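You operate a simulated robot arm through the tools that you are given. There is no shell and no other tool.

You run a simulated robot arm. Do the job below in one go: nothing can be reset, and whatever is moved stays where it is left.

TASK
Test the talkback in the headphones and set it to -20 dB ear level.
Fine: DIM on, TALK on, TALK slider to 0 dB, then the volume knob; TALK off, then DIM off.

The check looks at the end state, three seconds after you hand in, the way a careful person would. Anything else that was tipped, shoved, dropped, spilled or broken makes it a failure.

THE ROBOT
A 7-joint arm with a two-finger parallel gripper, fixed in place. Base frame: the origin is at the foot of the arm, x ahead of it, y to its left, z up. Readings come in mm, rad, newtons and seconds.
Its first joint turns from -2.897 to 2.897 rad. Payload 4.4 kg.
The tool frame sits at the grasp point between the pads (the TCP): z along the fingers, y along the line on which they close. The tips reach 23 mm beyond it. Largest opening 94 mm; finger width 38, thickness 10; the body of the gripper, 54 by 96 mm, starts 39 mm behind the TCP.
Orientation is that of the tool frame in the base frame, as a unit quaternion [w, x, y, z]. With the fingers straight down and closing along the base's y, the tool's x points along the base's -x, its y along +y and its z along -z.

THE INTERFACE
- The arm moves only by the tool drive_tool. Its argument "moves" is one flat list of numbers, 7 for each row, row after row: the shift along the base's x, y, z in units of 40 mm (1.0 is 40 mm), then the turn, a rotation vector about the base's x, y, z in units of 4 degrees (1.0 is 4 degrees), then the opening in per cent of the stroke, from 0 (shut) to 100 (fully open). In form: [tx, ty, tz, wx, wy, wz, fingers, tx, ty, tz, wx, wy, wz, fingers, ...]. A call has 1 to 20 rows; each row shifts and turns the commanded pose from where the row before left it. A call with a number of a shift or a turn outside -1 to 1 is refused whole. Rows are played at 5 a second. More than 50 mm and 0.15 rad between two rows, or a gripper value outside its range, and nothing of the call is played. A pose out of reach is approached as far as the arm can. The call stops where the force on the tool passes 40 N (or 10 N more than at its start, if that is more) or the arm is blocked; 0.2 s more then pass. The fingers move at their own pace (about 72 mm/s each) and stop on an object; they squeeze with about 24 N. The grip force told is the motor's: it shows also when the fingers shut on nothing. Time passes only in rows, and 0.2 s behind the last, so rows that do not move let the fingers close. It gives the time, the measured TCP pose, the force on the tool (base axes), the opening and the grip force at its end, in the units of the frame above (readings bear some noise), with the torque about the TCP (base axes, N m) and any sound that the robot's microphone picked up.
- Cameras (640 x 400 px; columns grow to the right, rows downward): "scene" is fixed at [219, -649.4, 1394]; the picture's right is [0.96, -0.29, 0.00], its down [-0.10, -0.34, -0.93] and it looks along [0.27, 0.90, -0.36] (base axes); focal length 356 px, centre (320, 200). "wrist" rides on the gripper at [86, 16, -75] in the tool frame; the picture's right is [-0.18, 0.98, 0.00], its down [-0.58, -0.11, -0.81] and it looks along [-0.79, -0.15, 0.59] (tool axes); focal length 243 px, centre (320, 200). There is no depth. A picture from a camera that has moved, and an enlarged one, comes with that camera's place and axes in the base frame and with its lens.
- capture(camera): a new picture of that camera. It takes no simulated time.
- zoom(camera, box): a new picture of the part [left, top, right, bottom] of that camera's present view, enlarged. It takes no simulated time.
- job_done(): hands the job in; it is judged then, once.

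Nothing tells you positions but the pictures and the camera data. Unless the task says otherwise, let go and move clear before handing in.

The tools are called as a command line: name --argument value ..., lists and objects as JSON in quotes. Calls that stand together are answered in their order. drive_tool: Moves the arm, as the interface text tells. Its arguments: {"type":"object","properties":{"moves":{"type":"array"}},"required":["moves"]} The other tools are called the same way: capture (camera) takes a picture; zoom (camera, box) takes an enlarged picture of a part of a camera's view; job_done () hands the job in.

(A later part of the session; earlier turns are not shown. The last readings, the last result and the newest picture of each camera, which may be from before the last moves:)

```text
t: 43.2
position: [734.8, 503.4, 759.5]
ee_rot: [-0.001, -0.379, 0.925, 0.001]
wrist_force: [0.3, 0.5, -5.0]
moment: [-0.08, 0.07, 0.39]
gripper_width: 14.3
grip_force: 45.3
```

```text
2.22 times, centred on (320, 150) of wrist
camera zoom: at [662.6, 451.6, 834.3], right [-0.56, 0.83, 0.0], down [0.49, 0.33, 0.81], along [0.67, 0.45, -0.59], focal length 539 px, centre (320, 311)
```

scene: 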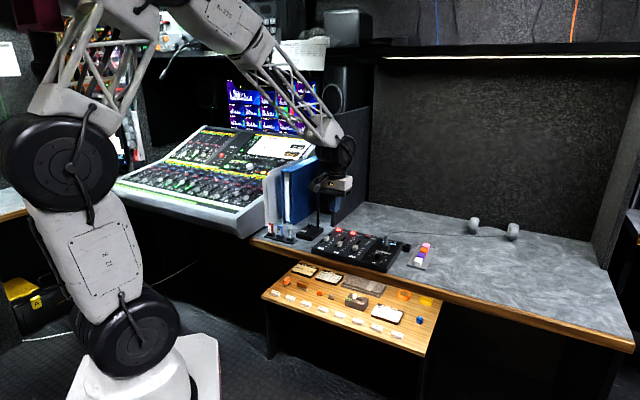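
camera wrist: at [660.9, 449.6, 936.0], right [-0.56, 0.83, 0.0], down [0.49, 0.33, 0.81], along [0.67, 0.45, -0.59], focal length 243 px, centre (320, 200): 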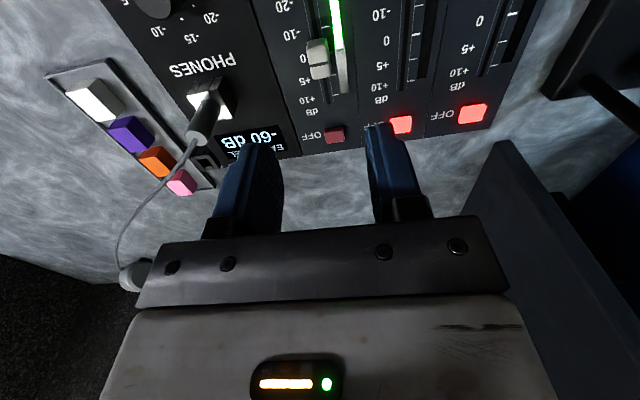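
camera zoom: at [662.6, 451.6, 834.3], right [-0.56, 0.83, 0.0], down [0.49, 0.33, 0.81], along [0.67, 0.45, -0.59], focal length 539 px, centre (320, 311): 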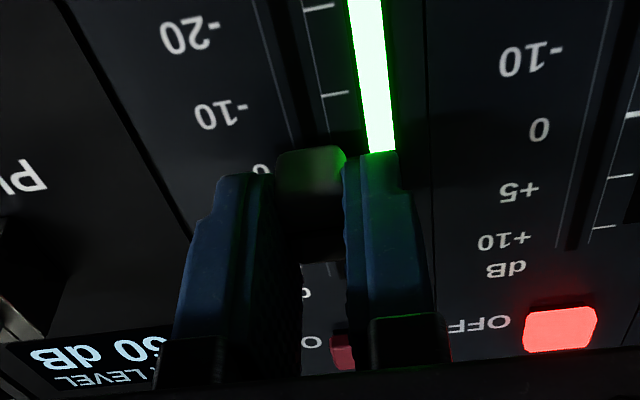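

Side load is zero now. Releasing and lifting to inspect again.

drive_tool --moves '[0, 0, 0, 0, 0, 0, 50, 0, 0, 0, 0, 0, 0, 50, 0, 0, 0, 0, 0, 0, 50, 0, 0, 0.4, 0, 0, 0, 50, 0, 0, 0.6, 0, 0, 0, 50, 0, 0, 0.8, 0, 0, 0, 50, 0, 0, 0.8, 0, 0, 0, 50, 0, 0, 0, 0, 0, 0, 50]'

zoom --camera "wrist" --box '[240, 0, 400, 160]'

zoom --camera "wrist" --box '[290, 30, 350, 90]'

zoom --camera "scene" --box '[340, 225, 388, 260]'

```text
t: 45.0
position: [735.6, 501.2, 863.2]
ee_rot: [-0.002, -0.378, 0.926, 0.0]
wrist_force: [0.6, -0.5, -0.8]
moment: [-0.02, 0.0, -0.04]
gripper_width: 47.1
grip_force: 0.2
```

```text
2.50 times, centred on (320, 80) of wrist
camera zoom: at [663.6, 451.2, 937.7], right [-0.56, 0.83, 0.0], down [0.49, 0.33, 0.81], along [0.67, 0.45, -0.59], focal length 606 px, centre (320, 500)
```

zoom: 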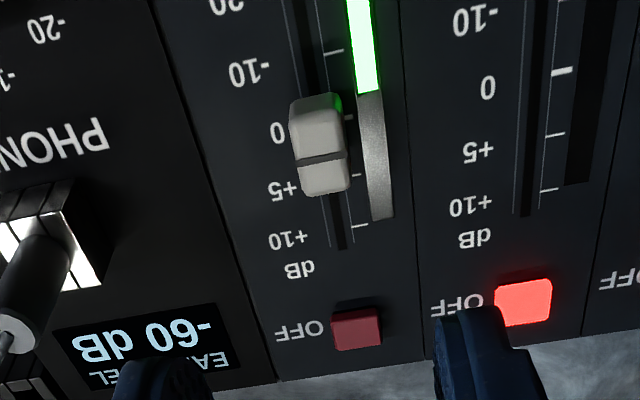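

```text
6.67 times, centred on (320, 60) of wrist
camera zoom: at [663.6, 451.2, 937.7], right [-0.56, 0.83, 0.0], down [0.49, 0.33, 0.81], along [0.67, 0.45, -0.59], focal length 1618 px, centre (320, 1133)
```

zoom: 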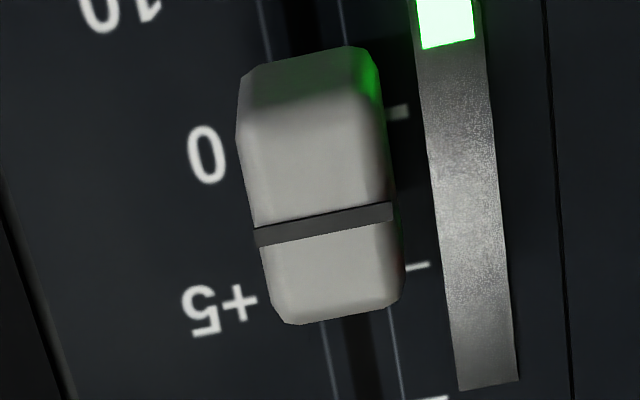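

```text
11.43 times, centred on (364, 242) of scene
camera zoom: at [219.0, -649.4, 1394.0], right [0.96, -0.29, 0.0], down [-0.1, -0.34, -0.93], along [0.27, 0.9, -0.36], focal length 4072 px, centre (-183, -286)
```

zoom: 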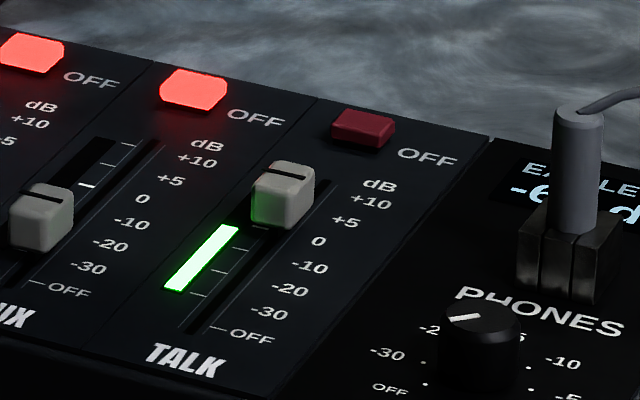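

The cap line now matches the 0 dB tick within about 0.4 mm in both views. Next is the PHONES knob, whose top is near (750.5,390.6,754) and which points at OFF. I'm moving above it at a safe height over the plug.

drive_tool --moves '[0.08, -0.7, 0.3, 0, 0, 0, 50, 0.12, -0.7, 0, 0, 0, 0, 50, 0.12, -0.7, 0, 0, 0, 0, 50, 0.08, -0.66, 0, 0, 0, 0, 50, 0, 0, 0, 0, 0, 0, 50]'

capture --camera "wrist"

zoom --camera "wrist" --box '[240, 0, 400, 160]'

zoom --camera "scene" --box '[315, 190, 425, 275]'

```text
t: 46.2
position: [752.5, 389.5, 874.9]
ee_rot: [-0.001, -0.378, 0.926, 0.0]
wrist_force: [0.3, -0.2, 0.8]
moment: [0.03, 0.03, 0.04]
gripper_width: 46.8
grip_force: 0.1
```

```text
taken
camera wrist: at [680.2, 338.8, 948.8], right [-0.56, 0.83, 0.0], down [0.49, 0.33, 0.81], along [0.67, 0.45, -0.59], focal length 243 px, centre (320, 200)
```

wrist: 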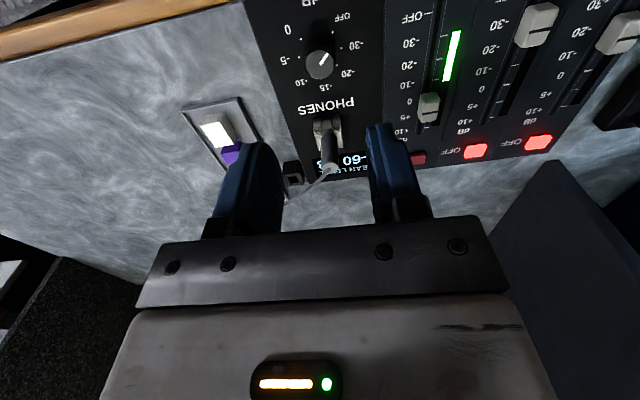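

```text
2.50 times, centred on (320, 80) of wrist
camera zoom: at [680.2, 338.8, 948.8], right [-0.56, 0.83, 0.0], down [0.49, 0.33, 0.81], along [0.67, 0.45, -0.59], focal length 606 px, centre (320, 500)
```

zoom: 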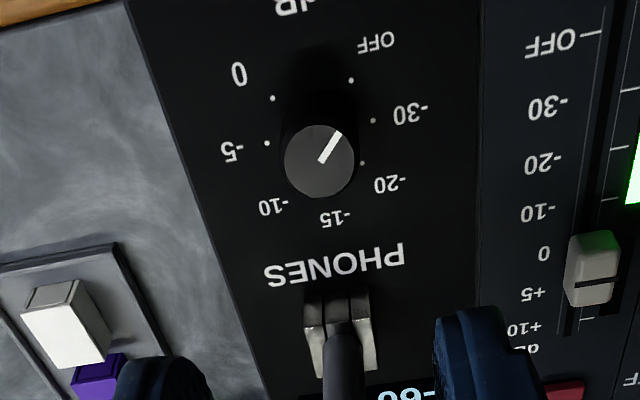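

```text
4.71 times, centred on (370, 232) of scene
camera zoom: at [219.0, -649.4, 1394.0], right [0.96, -0.29, 0.0], down [-0.1, -0.34, -0.93], along [0.27, 0.9, -0.36], focal length 1676 px, centre (85, 47)
```

zoom: 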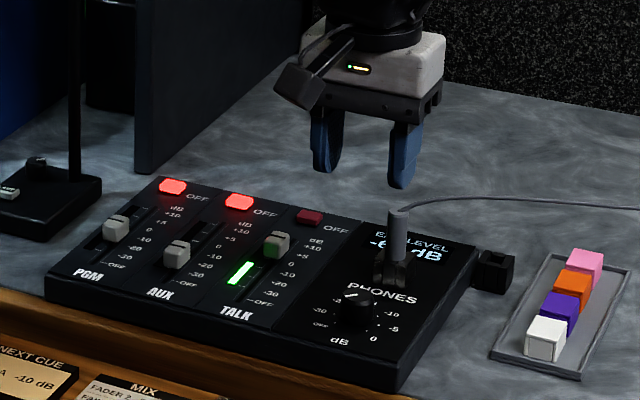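

The knob is centered under the tool (about 2 mm further up-slope), pointing exactly at OFF, and -20 lies 90° clockwise. I'm descending to grip it with the tips about 10 mm above the panel.

drive_tool --moves '[0.038, 0.038, -0.8, 0, 0, 0, 50, 0, 0, -0.8, 0, 0, 0, 50, 0, 0, -0.7, 0, 0, 0, 50, 0, 0, -0.5, 0, 0, 0, 50, 0, 0, 0, 0, 0, 0, 50]'

capture --camera "wrist"

zoom --camera "scene" --box '[325, 210, 425, 275]'

```text
t: 47.4
position: [752.5, 392.5, 763.0]
ee_rot: [0.0, -0.378, 0.926, 0.001]
wrist_force: [0.1, -0.1, 0.3]
moment: [-0.01, 0.0, 0.01]
gripper_width: 47.0
grip_force: 0.0
```

```text
taken
camera wrist: at [680.5, 341.5, 838.0], right [-0.56, 0.83, 0.0], down [0.49, 0.33, 0.81], along [0.67, 0.45, -0.59], focal length 243 px, centre (320, 200)
```

wrist: 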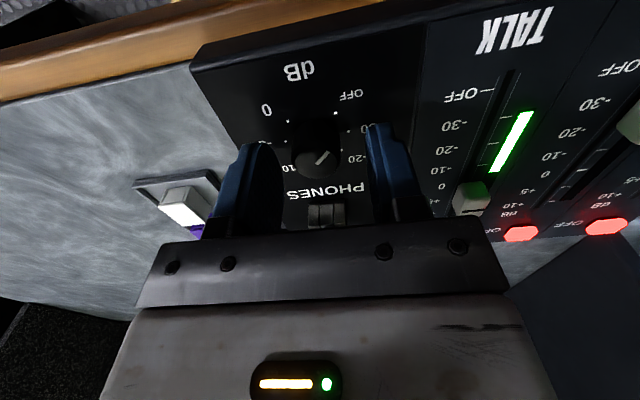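

```text
6.15 times, centred on (375, 242) of scene
camera zoom: at [219.0, -649.4, 1394.0], right [0.96, -0.29, 0.0], down [-0.1, -0.34, -0.93], along [0.27, 0.9, -0.36], focal length 2192 px, centre (-18, -62)
```

zoom: 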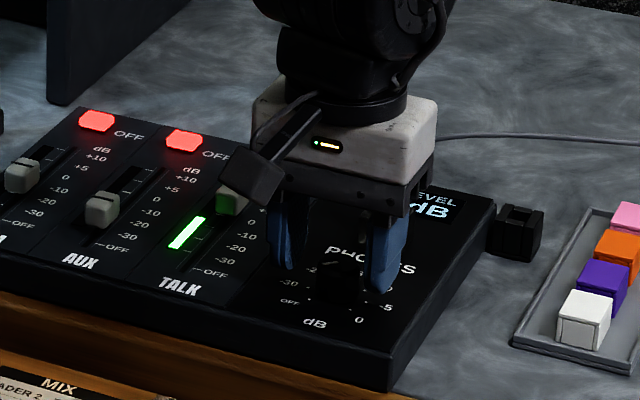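

I'll zoom to check centering on the knob before closing.

zoom --camera "wrist" --box '[260, 100, 380, 230]'

```text
3.08 times, centred on (320, 165) of wrist
camera zoom: at [680.5, 341.5, 838.0], right [-0.56, 0.83, 0.0], down [0.49, 0.33, 0.81], along [0.67, 0.45, -0.59], focal length 746 px, centre (320, 308)
```

zoom: 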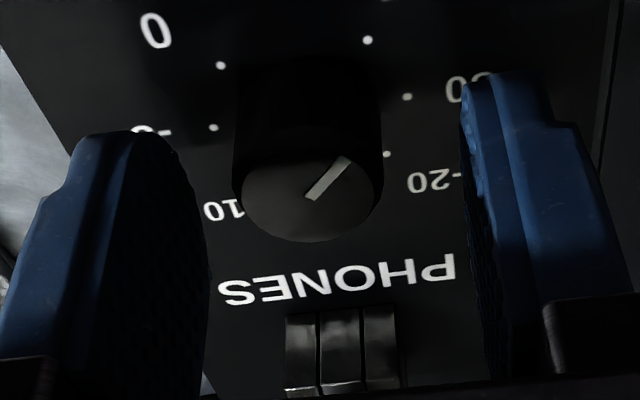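

Centered along the slope and about 1.4 mm off sideways. I'll correct that and close on the knob.

drive_tool --moves '[0.025, -0.025, 0, 0, 0, 0, 50, 0, 0, 0, 0, 0, 0, 35, 0, 0, 0, 0, 0, 0, 15, 0, 0, 0, 0, 0, 0, 15, 0, 0, 0, 0, 0, 0, 0, 0, 0, 0, 0, 0, 0, 0]'

zoom --camera "wrist" --box '[240, 90, 400, 230]'

```text
t: 48.8
position: [754.1, 390.7, 763.5]
ee_rot: [-0.001, -0.379, 0.925, 0.001]
wrist_force: [29.3, -25.9, -6.5]
moment: [-0.58, -0.76, -0.05]
gripper_width: 23.8
grip_force: 44.9
```

```text
2.86 times, centred on (320, 160) of wrist
camera zoom: at [682.0, 339.8, 838.2], right [-0.56, 0.83, 0.0], down [0.49, 0.33, 0.81], along [0.67, 0.45, -0.59], focal length 693 px, centre (320, 314)
```

zoom: 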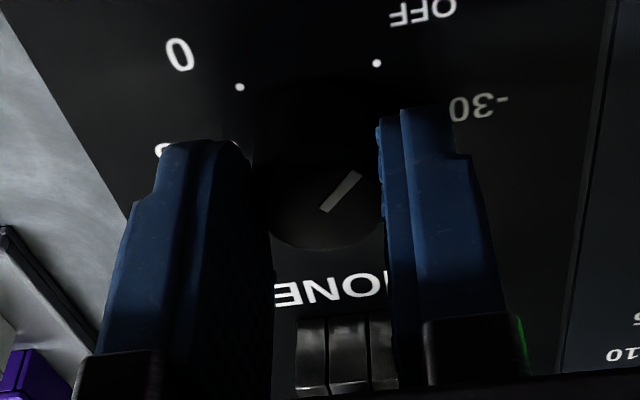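

Gripped (23.8 mm) with side load toward +e1. I'll relieve by about 2 mm.

drive_tool --moves '[0.036, -0.034, 0, 0, 0, 0, 0, 0, 0, 0, 0, 0, 0, 0]'

```text
t: 49.4
position: [753.3, 391.0, 764.3]
ee_rot: [-0.002, -0.379, 0.925, 0.0]
wrist_force: [16.5, -7.7, -6.1]
moment: [-0.15, -0.43, -0.01]
gripper_width: 23.7
grip_force: 45.3
```

Nearly relieved; one more small correction.

drive_tool --moves '[0.021, -0.011, 0, 0, 0, 0, 0, 0, 0, 0, 0, 0, 0, 0]'

```text
t: 50.0
position: [752.8, 389.5, 764.4]
ee_rot: [-0.002, -0.378, 0.926, 0.002]
wrist_force: [-17.2, 8.7, 2.1]
moment: [0.12, 0.51, -0.01]
gripper_width: 23.5
grip_force: 45.1
```

Slightly overshot; backing off half.

drive_tool --moves '[-0.01, 0.005, 0, 0, 0, 0, 0, 0, 0, 0, 0, 0, 0, 0]'

```text
t: 50.6
position: [753.6, 391.6, 764.5]
ee_rot: [-0.001, -0.379, 0.926, 0.001]
wrist_force: [-30.5, 16.4, 7.8]
moment: [0.36, 0.76, 0.04]
gripper_width: 23.4
grip_force: 45.5
```

Odd reading; I'll hold briefly to see the settled force.

drive_tool --moves '[0, 0, 0, 0, 0, 0, 0, 0, 0, 0, 0, 0, 0, 0]'

zoom --camera "wrist" --box '[240, 90, 400, 230]'

zoom --camera "scene" --box '[345, 225, 409, 270]'

```text
t: 51.3
position: [754.0, 389.3, 763.8]
ee_rot: [-0.002, -0.378, 0.926, 0.001]
wrist_force: [-8.8, 4.1, 2.5]
moment: [0.19, 0.3, 0.05]
gripper_width: 23.7
grip_force: 45.0
stopped in row 2: the force on the tool passed its limit at 45 N (the readings are from after the stop); the commanded pose is now the measured one
```

```text
2.86 times, centred on (320, 160) of wrist
camera zoom: at [682.3, 339.7, 838.3], right [-0.56, 0.83, 0.0], down [0.49, 0.33, 0.81], along [0.67, 0.45, -0.59], focal length 693 px, centre (320, 314)
```

zoom: 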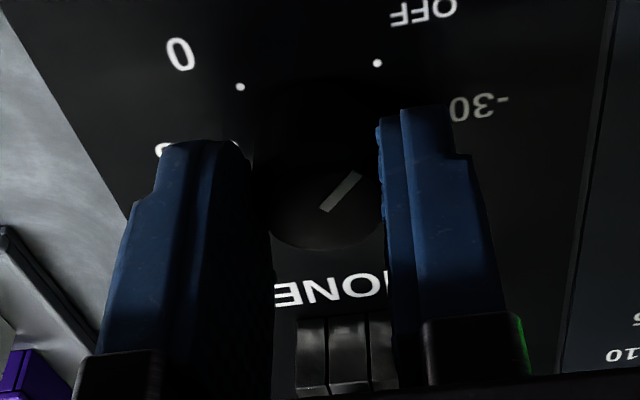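

```text
8.89 times, centred on (377, 248) of scene
camera zoom: at [219.0, -649.4, 1394.0], right [0.96, -0.29, 0.0], down [-0.1, -0.34, -0.93], along [0.27, 0.9, -0.36], focal length 3167 px, centre (-187, -222)
```

zoom: 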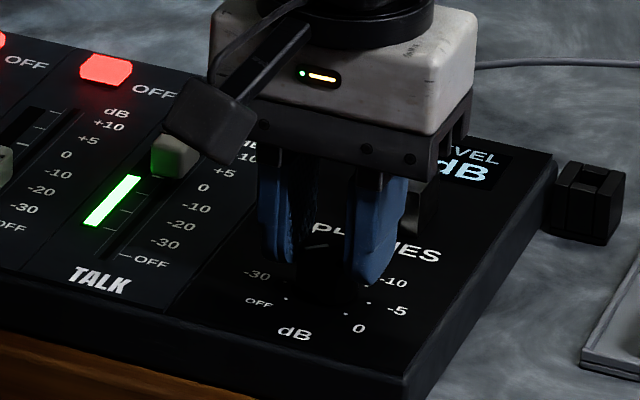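

Force is small now. I'll begin turning clockwise (negative z) in a short test of 12° to see that the knob follows.

drive_tool --moves '[0, 0, 0, 0, 0, -1, 15, 0, 0, 0, 0, 0, -1, 15, 0, 0, 0, 0, 0, -1, 15]'

zoom --camera "wrist" --box '[240, 90, 400, 230]'

```text
t: 52.1
position: [753.1, 390.4, 763.5]
ee_rot: [-0.001, -0.28, 0.96, 0.0]
wrist_force: [-11.1, 10.2, 1.6]
moment: [0.28, 0.23, 0.03]
gripper_width: 23.5
grip_force: 45.3
```

```text
2.86 times, centred on (320, 160) of wrist
camera zoom: at [673.4, 356.2, 838.3], right [-0.37, 0.93, 0.0], down [0.55, 0.22, 0.81], along [0.75, 0.3, -0.59], focal length 693 px, centre (320, 314)
```

zoom: 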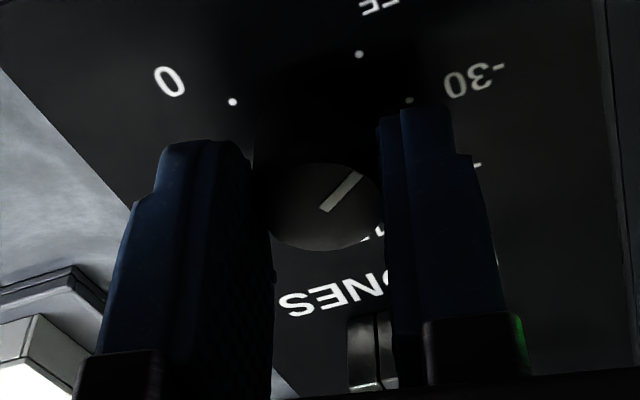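

The knob turns with the gripper (pointer fixed in the wrist view). Continuing another 40°.

drive_tool --moves '[0, 0, 0, 0, 0, -1, 15, 0, 0, 0, 0, 0, -1, 15, 0, 0, 0, 0, 0, -1, 15, 0, 0, 0, 0, 0, -1, 15, 0, 0, 0, 0, 0, -1, 15, 0, 0, 0, 0, 0, -1, 15, 0, 0, 0, 0, 0, -1, 15, 0, 0, 0, 0, 0, -1, 15, 0, 0, 0, 0, 0, -1, 15, 0, 0, 0, 0, 0, -1, 15]'

capture --camera "wrist"

zoom --camera "scene" --box '[345, 225, 409, 270]'

```text
t: 53.6
position: [753.2, 392.3, 764.4]
ee_rot: [-0.001, -0.07, 0.998, 0.001]
wrist_force: [-7.6, 5.4, 1.3]
moment: [0.19, 0.13, -0.01]
gripper_width: 23.4
grip_force: 45.0
stopped in row 7: the force on the tool passed its limit at 42 N (the readings are from after the stop); the commanded pose is now the measured one
```

```text
taken
camera wrist: at [666.9, 393.1, 838.3], right [0.04, 1.0, 0.0], down [0.59, -0.03, 0.81], along [0.8, -0.03, -0.59], focal length 243 px, centre (320, 200)
```

wrist: 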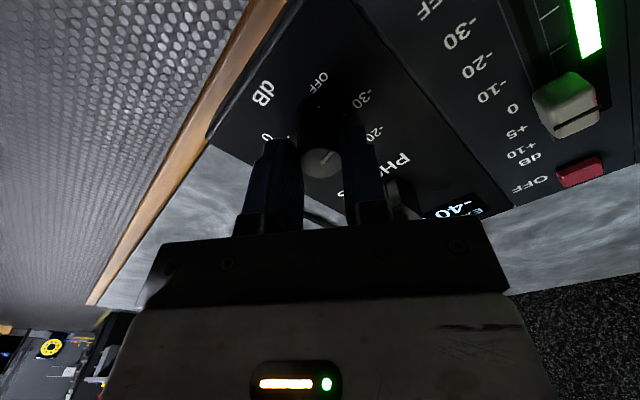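

```text
8.89 times, centred on (377, 248) of scene
camera zoom: at [219.0, -649.4, 1394.0], right [0.96, -0.29, 0.0], down [-0.1, -0.34, -0.93], along [0.27, 0.9, -0.36], focal length 3167 px, centre (-187, -222)
```

zoom: 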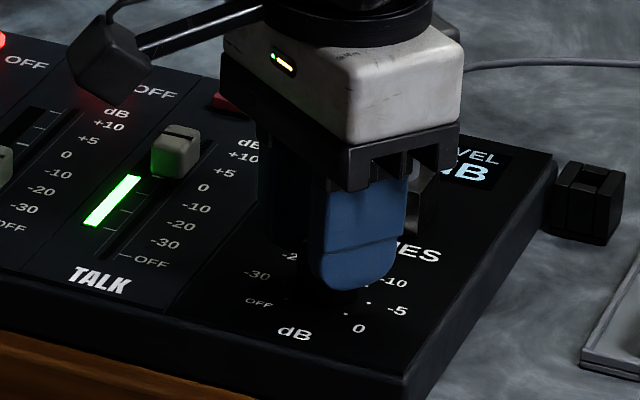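

The display is now visible from the wrist and the level is rising. Zooming to read it.

zoom --camera "wrist" --box '[410, 180, 510, 240]'

zoom --camera "wrist" --box '[250, 60, 410, 220]'

```text
6.40 times, centred on (460, 210) of wrist
camera zoom: at [666.9, 393.1, 838.3], right [0.04, 1.0, 0.0], down [0.59, -0.03, 0.81], along [0.8, -0.03, -0.59], focal length 1553 px, centre (-576, 136)
```

zoom: 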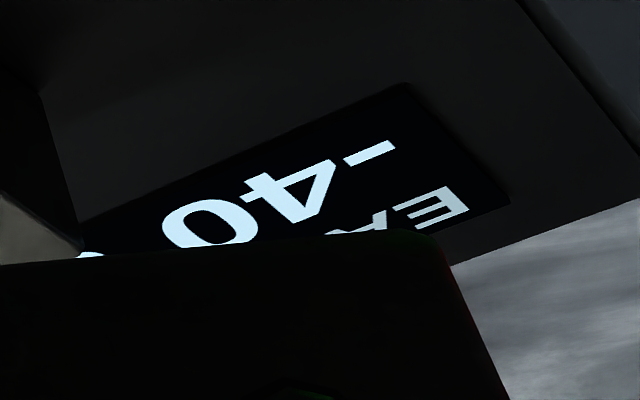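

```text
2.50 times, centred on (330, 140) of wrist
camera zoom: at [666.9, 393.1, 838.3], right [0.04, 1.0, 0.0], down [0.59, -0.03, 0.81], along [0.8, -0.03, -0.59], focal length 606 px, centre (295, 350)
```

zoom: 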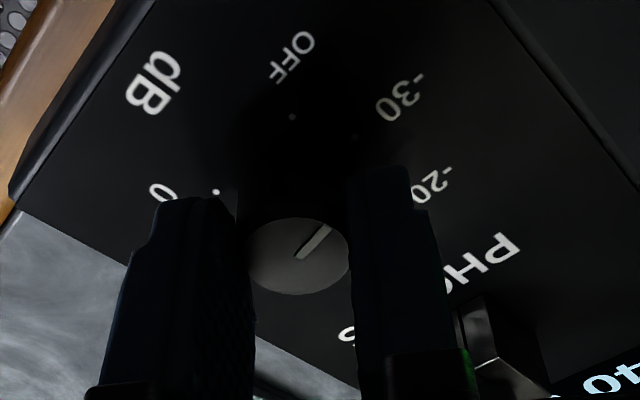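

Display reads -40 dB and shows live feedback. Continuing the clockwise turn in small steps.

drive_tool --moves '[0, 0, 0, 0, 0, -1, 15, 0, 0, 0, 0, 0, -1, 15, 0, 0, 0, 0, 0, -1, 15, 0, 0, 0, 0, 0, -1, 15, 0, 0, 0, 0, 0, -1, 15]'

capture --camera "wrist"

```text
t: 54.8
position: [753.6, 391.6, 764.3]
ee_rot: [0.0, 0.104, 0.995, 0.001]
wrist_force: [-26.3, 17.6, 16.2]
moment: [0.41, 0.48, 0.05]
gripper_width: 23.2
grip_force: 44.3
```

```text
taken
camera wrist: at [673.5, 423.4, 838.3], right [0.38, 0.92, 0.0], down [0.55, -0.23, 0.81], along [0.74, -0.31, -0.59], focal length 243 px, centre (320, 200)
```

wrist: 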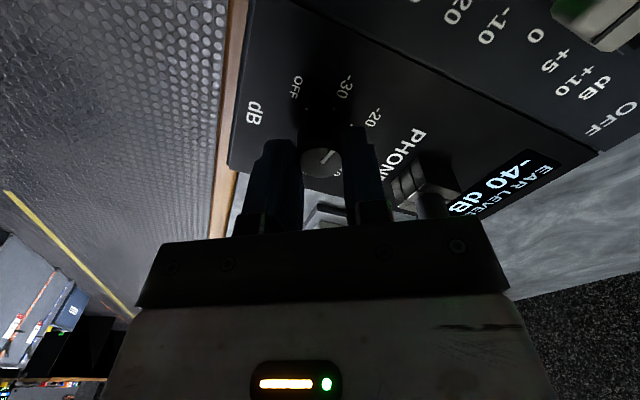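

Display still reads -40 although the gripper turned; I'll check whether the knob slipped in the fingers.

zoom --camera "wrist" --box '[240, 60, 400, 220]'

zoom --camera "wrist" --box '[410, 140, 570, 230]'

```text
2.50 times, centred on (320, 140) of wrist
camera zoom: at [673.5, 423.4, 838.3], right [0.38, 0.92, 0.0], down [0.55, -0.23, 0.81], along [0.74, -0.31, -0.59], focal length 606 px, centre (320, 350)
```

zoom: 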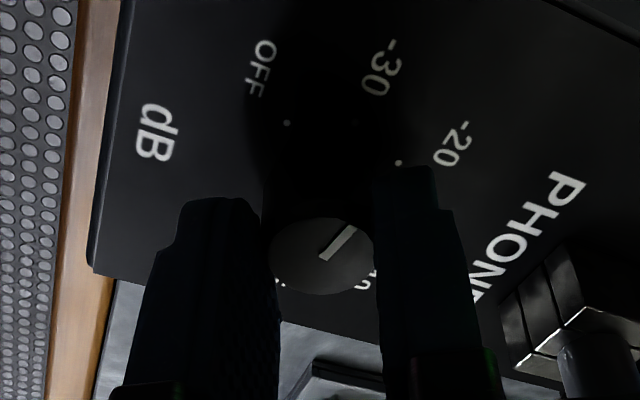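

```text
4.00 times, centred on (490, 185) of wrist
camera zoom: at [673.5, 423.4, 838.3], right [0.38, 0.92, 0.0], down [0.55, -0.23, 0.81], along [0.74, -0.31, -0.59], focal length 970 px, centre (-360, 260)
```

zoom: 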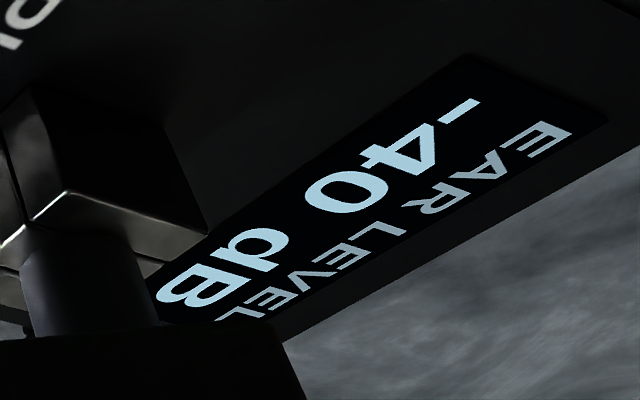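

The knob follows the gripper (pointer now between -30 and -20), yet the display says -40. I'll hold briefly to see whether the reading lags.

drive_tool --moves '[0, 0, 0, 0, 0, 0, 15, 0, 0, 0, 0, 0, 0, 15, 0, 0, 0, 0, 0, 0, 15, 0, 0, 0, 0, 0, 0, 15]'

zoom --camera "wrist" --box '[410, 140, 570, 230]'

zoom --camera "scene" --box '[345, 225, 409, 270]'

zoom --camera "scene" --box '[236, 128, 326, 184]'

```text
t: 55.8
position: [753.5, 392.0, 764.7]
ee_rot: [0.0, 0.104, 0.995, 0.001]
wrist_force: [-10.1, 3.0, 4.7]
moment: [0.09, 0.26, -0.02]
gripper_width: 23.9
grip_force: 44.6
stopped in row 4: the force on the tool passed its limit at 45 N (the readings are from after the stop); the commanded pose is now the measured one
```

```text
4.00 times, centred on (490, 185) of wrist
camera zoom: at [673.5, 423.4, 838.3], right [0.38, 0.92, 0.0], down [0.55, -0.23, 0.81], along [0.74, -0.31, -0.59], focal length 970 px, centre (-360, 260)
```

zoom: 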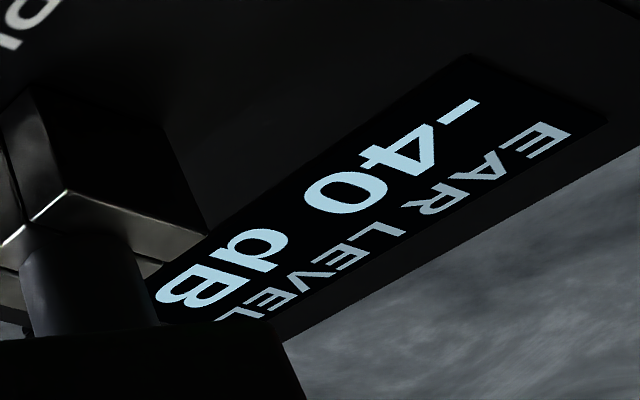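

```text
8.89 times, centred on (377, 248) of scene
camera zoom: at [219.0, -649.4, 1394.0], right [0.96, -0.29, 0.0], down [-0.1, -0.34, -0.93], along [0.27, 0.9, -0.36], focal length 3167 px, centre (-187, -222)
```

zoom: 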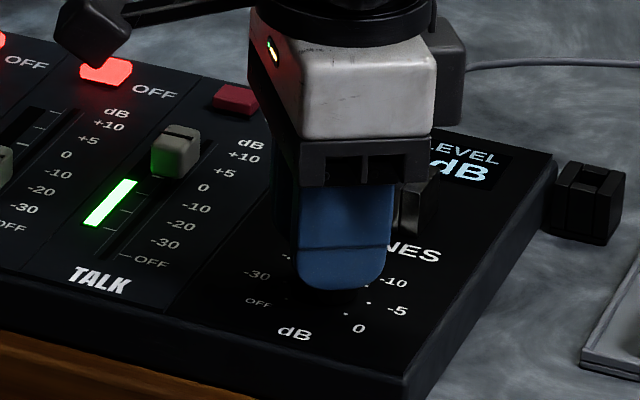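

```text
7.11 times, centred on (281, 156) of scene
camera zoom: at [219.0, -649.4, 1394.0], right [0.96, -0.29, 0.0], down [-0.1, -0.34, -0.93], along [0.27, 0.9, -0.36], focal length 2534 px, centre (597, 513)
```

zoom: 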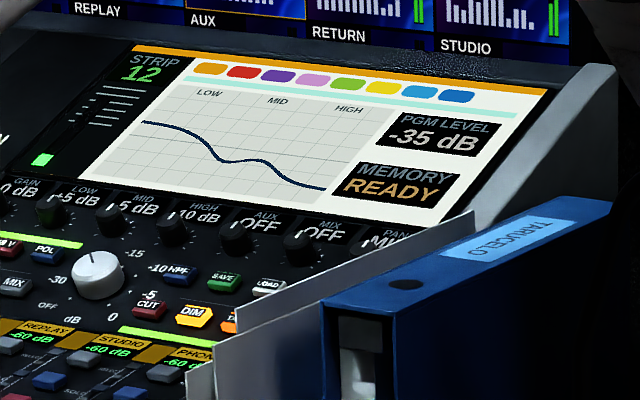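

The display holds steady at -40, apparently stepping by knob position rather than lagging. I'll keep turning toward the -20 mark and watch the display.

drive_tool --moves '[0, 0, 0, 0, 0, -1, 15, 0, 0, 0, 0, 0, -1, 15, 0, 0, 0, 0, 0, -1, 15, 0, 0, 0, 0, 0, -1, 15]'

capture --camera "wrist"

zoom --camera "wrist" --box '[240, 60, 400, 220]'

```text
t: 56.8
position: [753.9, 391.4, 763.7]
ee_rot: [0.0, 0.241, 0.97, 0.001]
wrist_force: [7.5, 9.8, -6.2]
moment: [0.22, -0.23, 0.02]
gripper_width: 23.7
grip_force: 44.7
```

```text
taken
camera wrist: at [685.9, 444.8, 838.2], right [0.62, 0.78, 0.0], down [0.46, -0.37, 0.81], along [0.63, -0.5, -0.59], focal length 243 px, centre (320, 200)
```

wrist: 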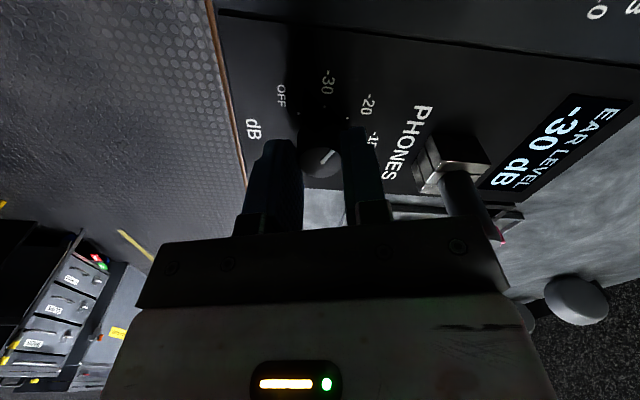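

```text
2.50 times, centred on (320, 140) of wrist
camera zoom: at [685.9, 444.8, 838.2], right [0.62, 0.78, 0.0], down [0.46, -0.37, 0.81], along [0.63, -0.5, -0.59], focal length 606 px, centre (320, 350)
```

zoom: 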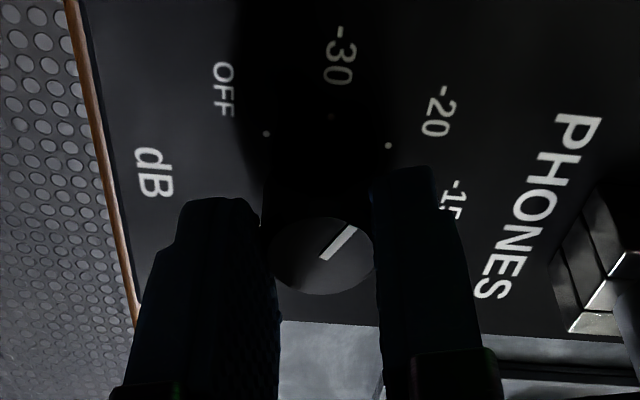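

The display now reads -30 dB with the pointer nearing -20, so the ear level runs 10 dB below the knob label (the talkback source is about -10 dB). The target of -20 dB on the display should therefore come at the knob's -10 mark, about 110° further on. I'll release and rewind the wrist for a second grip.

drive_tool --moves '[0, 0, 0, 0, 0, 0, 50, 0, 0, 0, 0, 0, 0, 50, 0, 0, 0, 0, 0, 0, 50, 0, 0, 0, 0, 0, 1, 50, 0, 0, 0, 0, 0, 1, 50, 0, 0, 0, 0, 0, 1, 50, 0, 0, 0, 0, 0, 1, 50, 0, 0, 0, 0, 0, 1, 50, 0, 0, 0, 0, 0, 1, 50, 0, 0, 0, 0, 0, 1, 50, 0, 0, 0, 0, 0, 1, 50, 0, 0, 0, 0, 0, 1, 50, 0, 0, 0, 0, 0, 1, 50, 0, 0, 0, 0, 0, 1, 50, 0, 0, 0, 0, 0, 1, 50]'

capture --camera "wrist"

```text
t: 60.0
position: [753.1, 392.2, 764.3]
ee_rot: [-0.001, -0.176, 0.984, 0.001]
wrist_force: [0.3, 0.1, -0.3]
moment: [-0.01, 0.0, -0.01]
gripper_width: 47.2
grip_force: 0.0
```

```text
taken
camera wrist: at [668.3, 375.2, 837.9], right [-0.17, 0.99, 0.0], down [0.58, 0.1, 0.81], along [0.79, 0.14, -0.59], focal length 243 px, centre (320, 200)
```

wrist: 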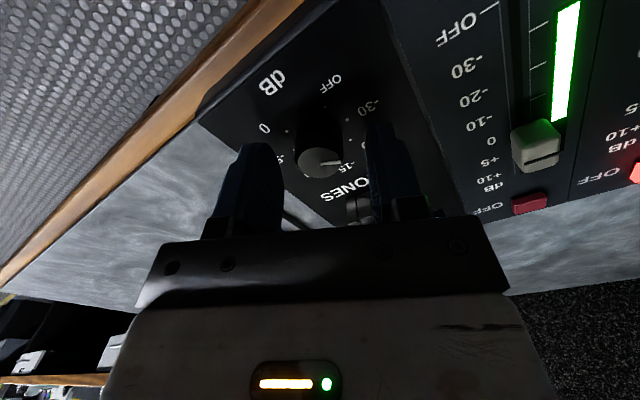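

Let me check where the pointer stands, then finish the rewind.

zoom --camera "wrist" --box '[250, 60, 390, 220]'

drive_tool --moves '[0, 0, 0, 0, 0, 1, 50, 0, 0, 0, 0, 0, 1, 50, 0, 0, 0, 0, 0, 1, 50, 0, 0, 0, 0, 0, 1, 50, 0, 0, 0, 0, 0, 1, 50, 0, 0, 0, 0, 0, 1, 50, 0, 0, 0, 0, 0, 1, 50, 0, 0, 0, 0, 0, 1, 50, 0, 0, 0, 0, 0, 1, 50, 0, 0, 0, 0, 0, 1, 50, 0, 0, 0, 0, 0, 0, 50]'

zoom --camera "wrist" --box '[240, 70, 400, 220]'

```text
2.50 times, centred on (320, 140) of wrist
camera zoom: at [668.3, 375.2, 837.9], right [-0.17, 0.99, 0.0], down [0.58, 0.1, 0.81], along [0.79, 0.14, -0.59], focal length 606 px, centre (320, 350)
```

zoom: 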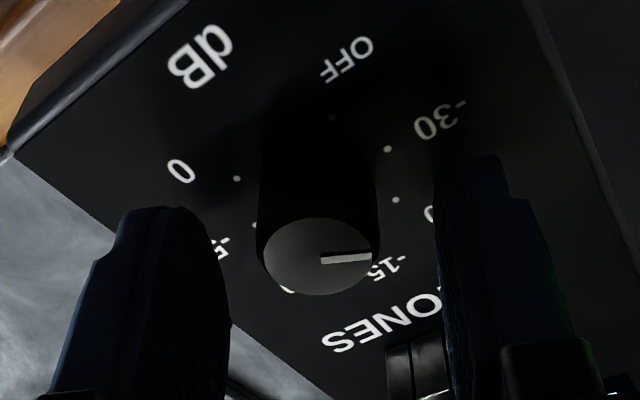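

```text
t: 62.4
position: [752.7, 391.1, 762.7]
ee_rot: [-0.001, -0.502, 0.865, 0.001]
wrist_force: [-0.1, 0.7, 0.2]
moment: [-0.01, -0.01, -0.01]
gripper_width: 46.6
grip_force: 0.1
```

```text
2.67 times, centred on (320, 145) of wrist
camera zoom: at [698.2, 322.5, 837.9], right [-0.76, 0.65, 0.0], down [0.39, 0.45, 0.81], along [0.52, 0.61, -0.59], focal length 647 px, centre (320, 347)
```

zoom: 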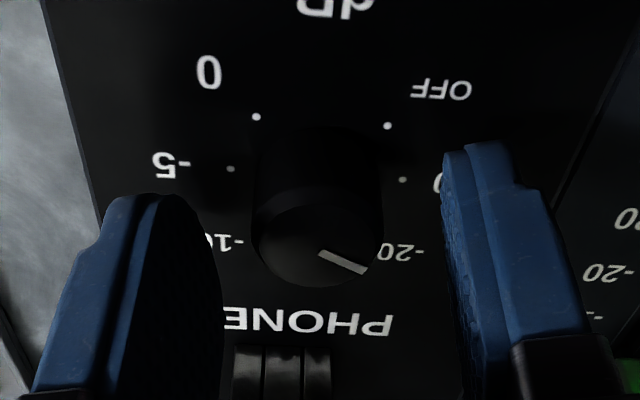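

The pointer is about 70° clockwise of OFF with no slip, and the tool axis is centered on the knob. I'll close again and check the side force.

drive_tool --moves '[0, 0, 0, 0, 0, 0, 35, 0, 0, 0, 0, 0, 0, 15, 0, 0, 0, 0, 0, 0, 15, 0, 0, 0, 0, 0, 0, 15]'

```text
t: 63.4
position: [754.7, 389.9, 763.9]
ee_rot: [0.0, -0.502, 0.865, 0.001]
wrist_force: [19.1, -9.4, -7.0]
moment: [-0.18, -0.48, 0.0]
gripper_width: 23.8
grip_force: 44.9
```

Moderate side force. I'll shift 0.6 mm to relieve it and start turning clockwise.

drive_tool --moves '[0.012, -0.006, 0, 0, 0, -1, 15, 0, 0, 0, 0, 0, -1, 15, 0, 0, 0, 0, 0, -1, 15, 0, 0, 0, 0, 0, -1, 15, 0, 0, 0, 0, 0, -1, 15, 0, 0, 0, 0, 0, -1, 15, 0, 0, 0, 0, 0, -1, 15, 0, 0, 0, 0, 0, -1, 15]'

capture --camera "wrist"

```text
t: 65.0
position: [754.5, 392.8, 763.6]
ee_rot: [0.0, -0.271, 0.963, 0.001]
wrist_force: [10.1, -0.4, -8.8]
moment: [-0.07, -0.38, 0.0]
gripper_width: 23.8
grip_force: 45.5
stopped in row 8: the force on the tool passed its limit at 41 N (the readings are from after the stop); the commanded pose is now the measured one
```

```text
taken
camera wrist: at [673.4, 357.9, 837.9], right [-0.36, 0.93, 0.0], down [0.55, 0.21, 0.81], along [0.75, 0.29, -0.59], focal length 243 px, centre (320, 200)
```

wrist: 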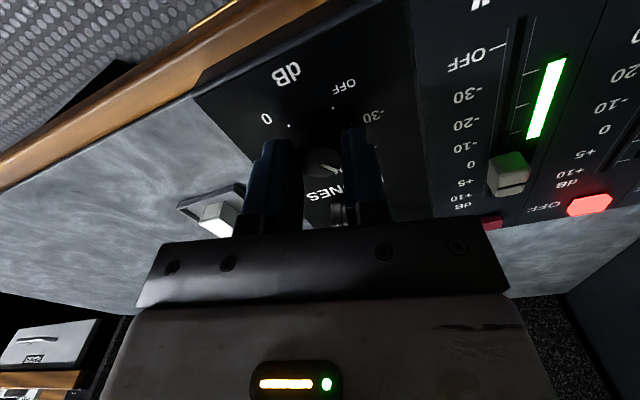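

Knob following; 29° done since the regrip. Continuing.

drive_tool --moves '[0.006, 0, 0, 0, 0, -1, 15, 0, 0, 0, 0, 0, -1, 15, 0, 0, 0, 0, 0, -1, 15, 0, 0, 0, 0, 0, -1, 15, 0, 0, 0, 0, 0, -1, 15, 0, 0, 0, 0, 0, -1, 15, 0, 0, 0, 0, 0, -1, 15, 0, 0, 0, 0, 0, -1, 15]'

capture --camera "wrist"

```text
t: 66.8
position: [753.5, 390.9, 763.0]
ee_rot: [-0.001, 0.005, 1.0, 0.001]
wrist_force: [-11.1, -0.7, -3.6]
moment: [-0.11, 0.55, 0.02]
gripper_width: 23.8
grip_force: 44.6
```

```text
taken
camera wrist: at [669.1, 406.6, 838.0], right [0.19, 0.98, 0.0], down [0.58, -0.12, 0.81], along [0.79, -0.15, -0.59], focal length 243 px, centre (320, 200)
```

wrist: 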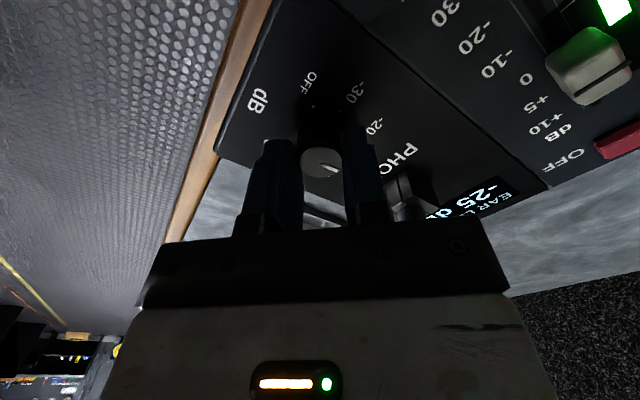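

Display now reads -25 dB, as predicted for the -15 mark. About 49° more to the -10 mark.

drive_tool --moves '[-0.004, 0, 0, 0, 0, -1, 15, 0, 0, 0, 0, 0, -1, 15, 0, 0, 0, 0, 0, -1, 15, 0, 0, 0, 0, 0, -1, 15, 0, 0, 0, 0, 0, -1, 15, 0, 0, 0, 0, 0, -1, 15, 0, 0, 0, 0, 0, -1, 15]'

capture --camera "wrist"

```text
t: 68.4
position: [754.0, 391.8, 764.3]
ee_rot: [0.001, 0.247, 0.969, 0.002]
wrist_force: [-1.9, 31.8, -23.2]
moment: [0.67, 0.06, 0.03]
gripper_width: 23.7
grip_force: 44.9
```

```text
taken
camera wrist: at [687.1, 445.3, 838.0], right [0.63, 0.78, 0.0], down [0.46, -0.38, 0.81], along [0.63, -0.51, -0.59], focal length 243 px, centre (320, 200)
```

wrist: 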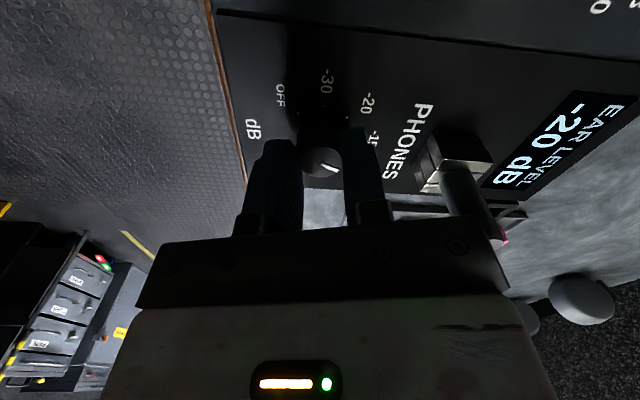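

Display reads -20 dB. The pointer is only just past the midpoint between -15 and -10, so I'll turn about 20° more to sit squarely on the -10 mark for a stable setting.

drive_tool --moves '[0, 0.014, 0, 0, 0, 0, 15, 0, 0, 0, 0, 0, -1, 15, 0, 0, 0, 0, 0, -1, 15, 0, 0, 0, 0, 0, -1, 15, 0, 0, 0, 0, 0, -1, 15, 0, 0, 0, 0, 0, -1, 15]'

capture --camera "wrist"

zoom --camera "wrist" --box '[240, 60, 400, 220]'

```text
t: 69.8
position: [754.1, 391.3, 764.9]
ee_rot: [0.0, 0.412, 0.911, 0.002]
wrist_force: [-1.5, 23.7, -23.8]
moment: [0.55, 0.07, 0.03]
gripper_width: 23.6
grip_force: 45.0
```

```text
taken
camera wrist: at [710.3, 465.5, 838.0], right [0.86, 0.51, 0.0], down [0.3, -0.51, 0.81], along [0.41, -0.69, -0.59], focal length 243 px, centre (320, 200)
```

wrist: 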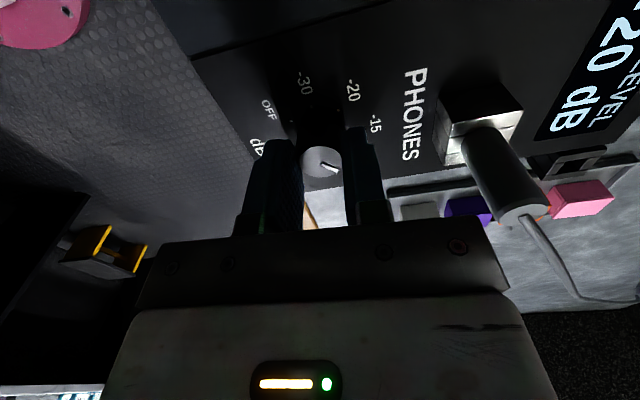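

```text
2.50 times, centred on (320, 140) of wrist
camera zoom: at [710.3, 465.5, 838.0], right [0.86, 0.51, 0.0], down [0.3, -0.51, 0.81], along [0.41, -0.69, -0.59], focal length 606 px, centre (320, 350)
```

zoom: 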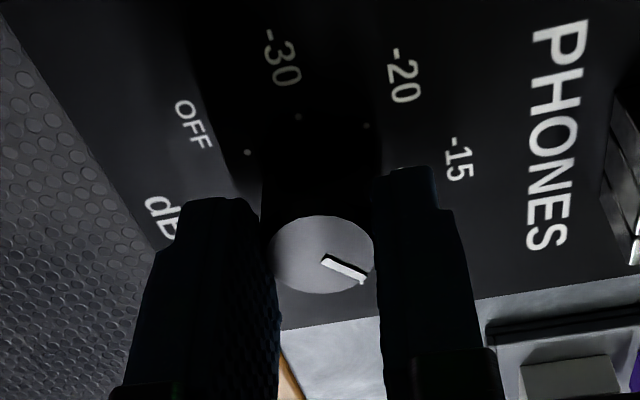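

The pointer should now be on the -10 mark with the display at -20 dB. I'll release, lift straight up and verify.

drive_tool --moves '[0, 0, 0, 0, 0, 0, 50, 0, 0, 0, 0, 0, 0, 50, 0, 0, 0, 0, 0, 0, 50, 0, 0, 0.3, 0, 0, 0, 50, 0, 0, 0.6, 0, 0, 0, 50, 0, 0, 0.8, 0, 0, 0, 50, 0, 0, 0.8, 0, 0, 0, 50, 0, 0, 0.8, 0, 0, 0, 50]'

capture --camera "wrist"

zoom --camera "wrist" --box '[240, 0, 400, 120]'

zoom --camera "scene" --box '[345, 225, 409, 270]'

```text
t: 71.6
position: [753.2, 390.9, 895.7]
ee_rot: [0.0, 0.411, 0.912, 0.001]
wrist_force: [-0.1, 0.3, -0.4]
moment: [0.01, -0.03, 0.01]
gripper_width: 46.8
grip_force: 0.0
```

```text
taken
camera wrist: at [708.4, 464.8, 969.6], right [0.86, 0.51, 0.0], down [0.3, -0.51, 0.81], along [0.41, -0.69, -0.59], focal length 243 px, centre (320, 200)
```

wrist: 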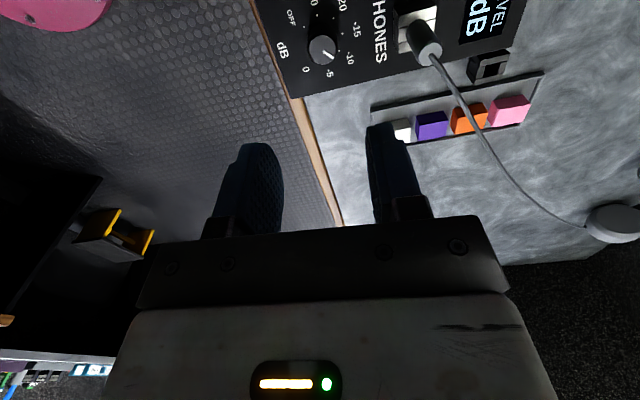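

```text
3.33 times, centred on (320, 60) of wrist
camera zoom: at [708.4, 464.8, 969.6], right [0.86, 0.51, 0.0], down [0.3, -0.51, 0.81], along [0.41, -0.69, -0.59], focal length 809 px, centre (320, 667)
```

zoom: 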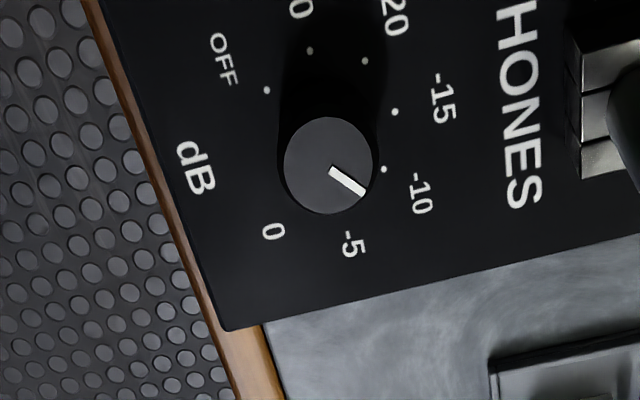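

```text
8.89 times, centred on (377, 248) of scene
camera zoom: at [219.0, -649.4, 1394.0], right [0.96, -0.29, 0.0], down [-0.1, -0.34, -0.93], along [0.27, 0.9, -0.36], focal length 3167 px, centre (-187, -222)
```

zoom: 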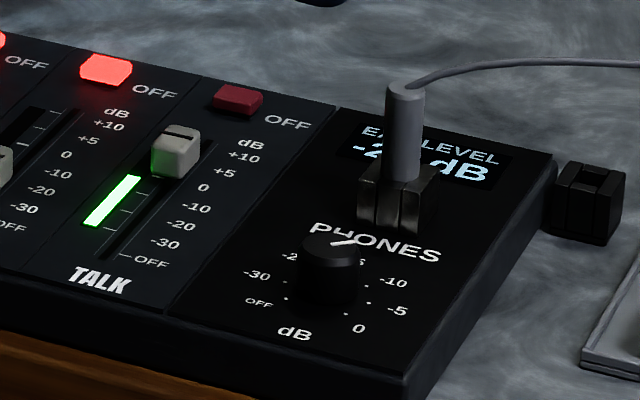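

From above, the pointer lines up with the -10 dot and the display holds at -20 dB. Next is TALK off, then DIM off. I'm retreating along the earlier path, turning the wrist back to the console orientation.

drive_tool --moves '[-0.3, -0.1, 0.9, 0, 0, 1, 0, -0.95, -0.275, 0.4, 0, 0, 1, 0, -0.95, -0.275, 0.4, 0, 0, 1, 0, -0.95, -0.275, 0.4, 0, 0, 1, 0, -0.95, -0.275, 0.3, 0, 0, 1, 0, -0.65, -0.175, 0, 0, 0, 1, 0, -0.65, 0.535, 0.52, 0, 0, 1, 0, -0.65, 0.535, 0.52, 0, 0, 1, 0, -0.65, 0.535, 0.52, 0, 0, 1, 0, -0.65, 0.535, 0.52, 0, 0, 1, 0, -0.65, 0.535, 0.52, 0, 0, 1, 0, -0.65, 0.535, 0.52, 0, 0, 1, 0, -0.65, 0.535, 0.52, 0, 0, 1, 0, -0.65, 0.535, 0.52, 0, 0, 1, 0, -0.65, 0.535, 0.52, 0, 0, 1, 0, -0.65, 0.535, 0.52, 0, 0, 1, 0]'

drive_tool --moves '[0, 0, 0, 0, 0, 1, 0, 0, 0, 0, 0, 0, 1, 0, 0, 0, 0, 0, 0, 1, 0, 0, 0, 0, 0, 0, 1, 0, 0, 0, 0, 0, 0, 1, 0, 0, 0, 0, 0, 0, 1, 0]'

capture --camera "wrist"

capture --camera "scene"

```text
t: 75.0
position: [304.1, 552.8, 1200.5]
ee_rot: [-0.001, -0.135, 0.991, 0.001]
wrist_force: [0.4, -0.3, -0.1]
moment: [0.02, -0.02, 0.01]
gripper_width: 0.2
grip_force: 24.0
```

```text
t: 76.4
position: [303.1, 549.8, 1200.8]
ee_rot: [-0.001, -0.338, 0.941, 0.001]
wrist_force: [-0.5, -0.6, 1.2]
moment: [-0.02, 0.02, 0.01]
gripper_width: 0.2
grip_force: 24.0
```

```text
taken
camera wrist: at [228.2, 506.0, 1273.9], right [-0.48, 0.88, 0.0], down [0.52, 0.29, 0.81], along [0.7, 0.39, -0.59], focal length 243 px, centre (320, 200)
```

wrist: 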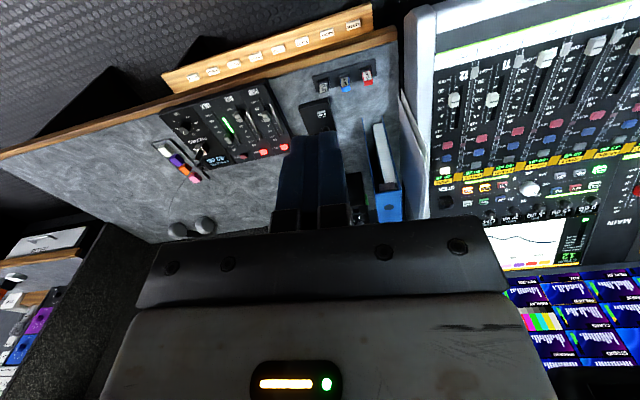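

```text
taken
```

scene: 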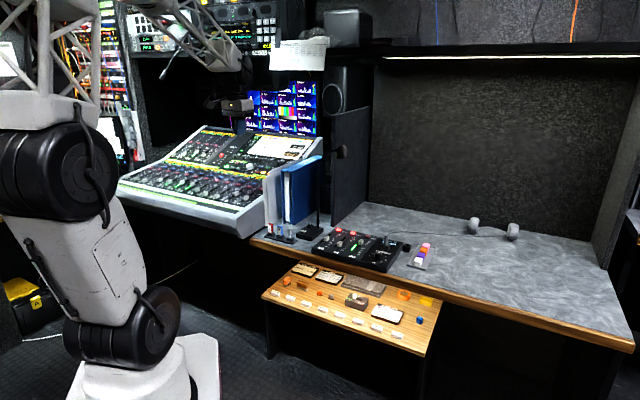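

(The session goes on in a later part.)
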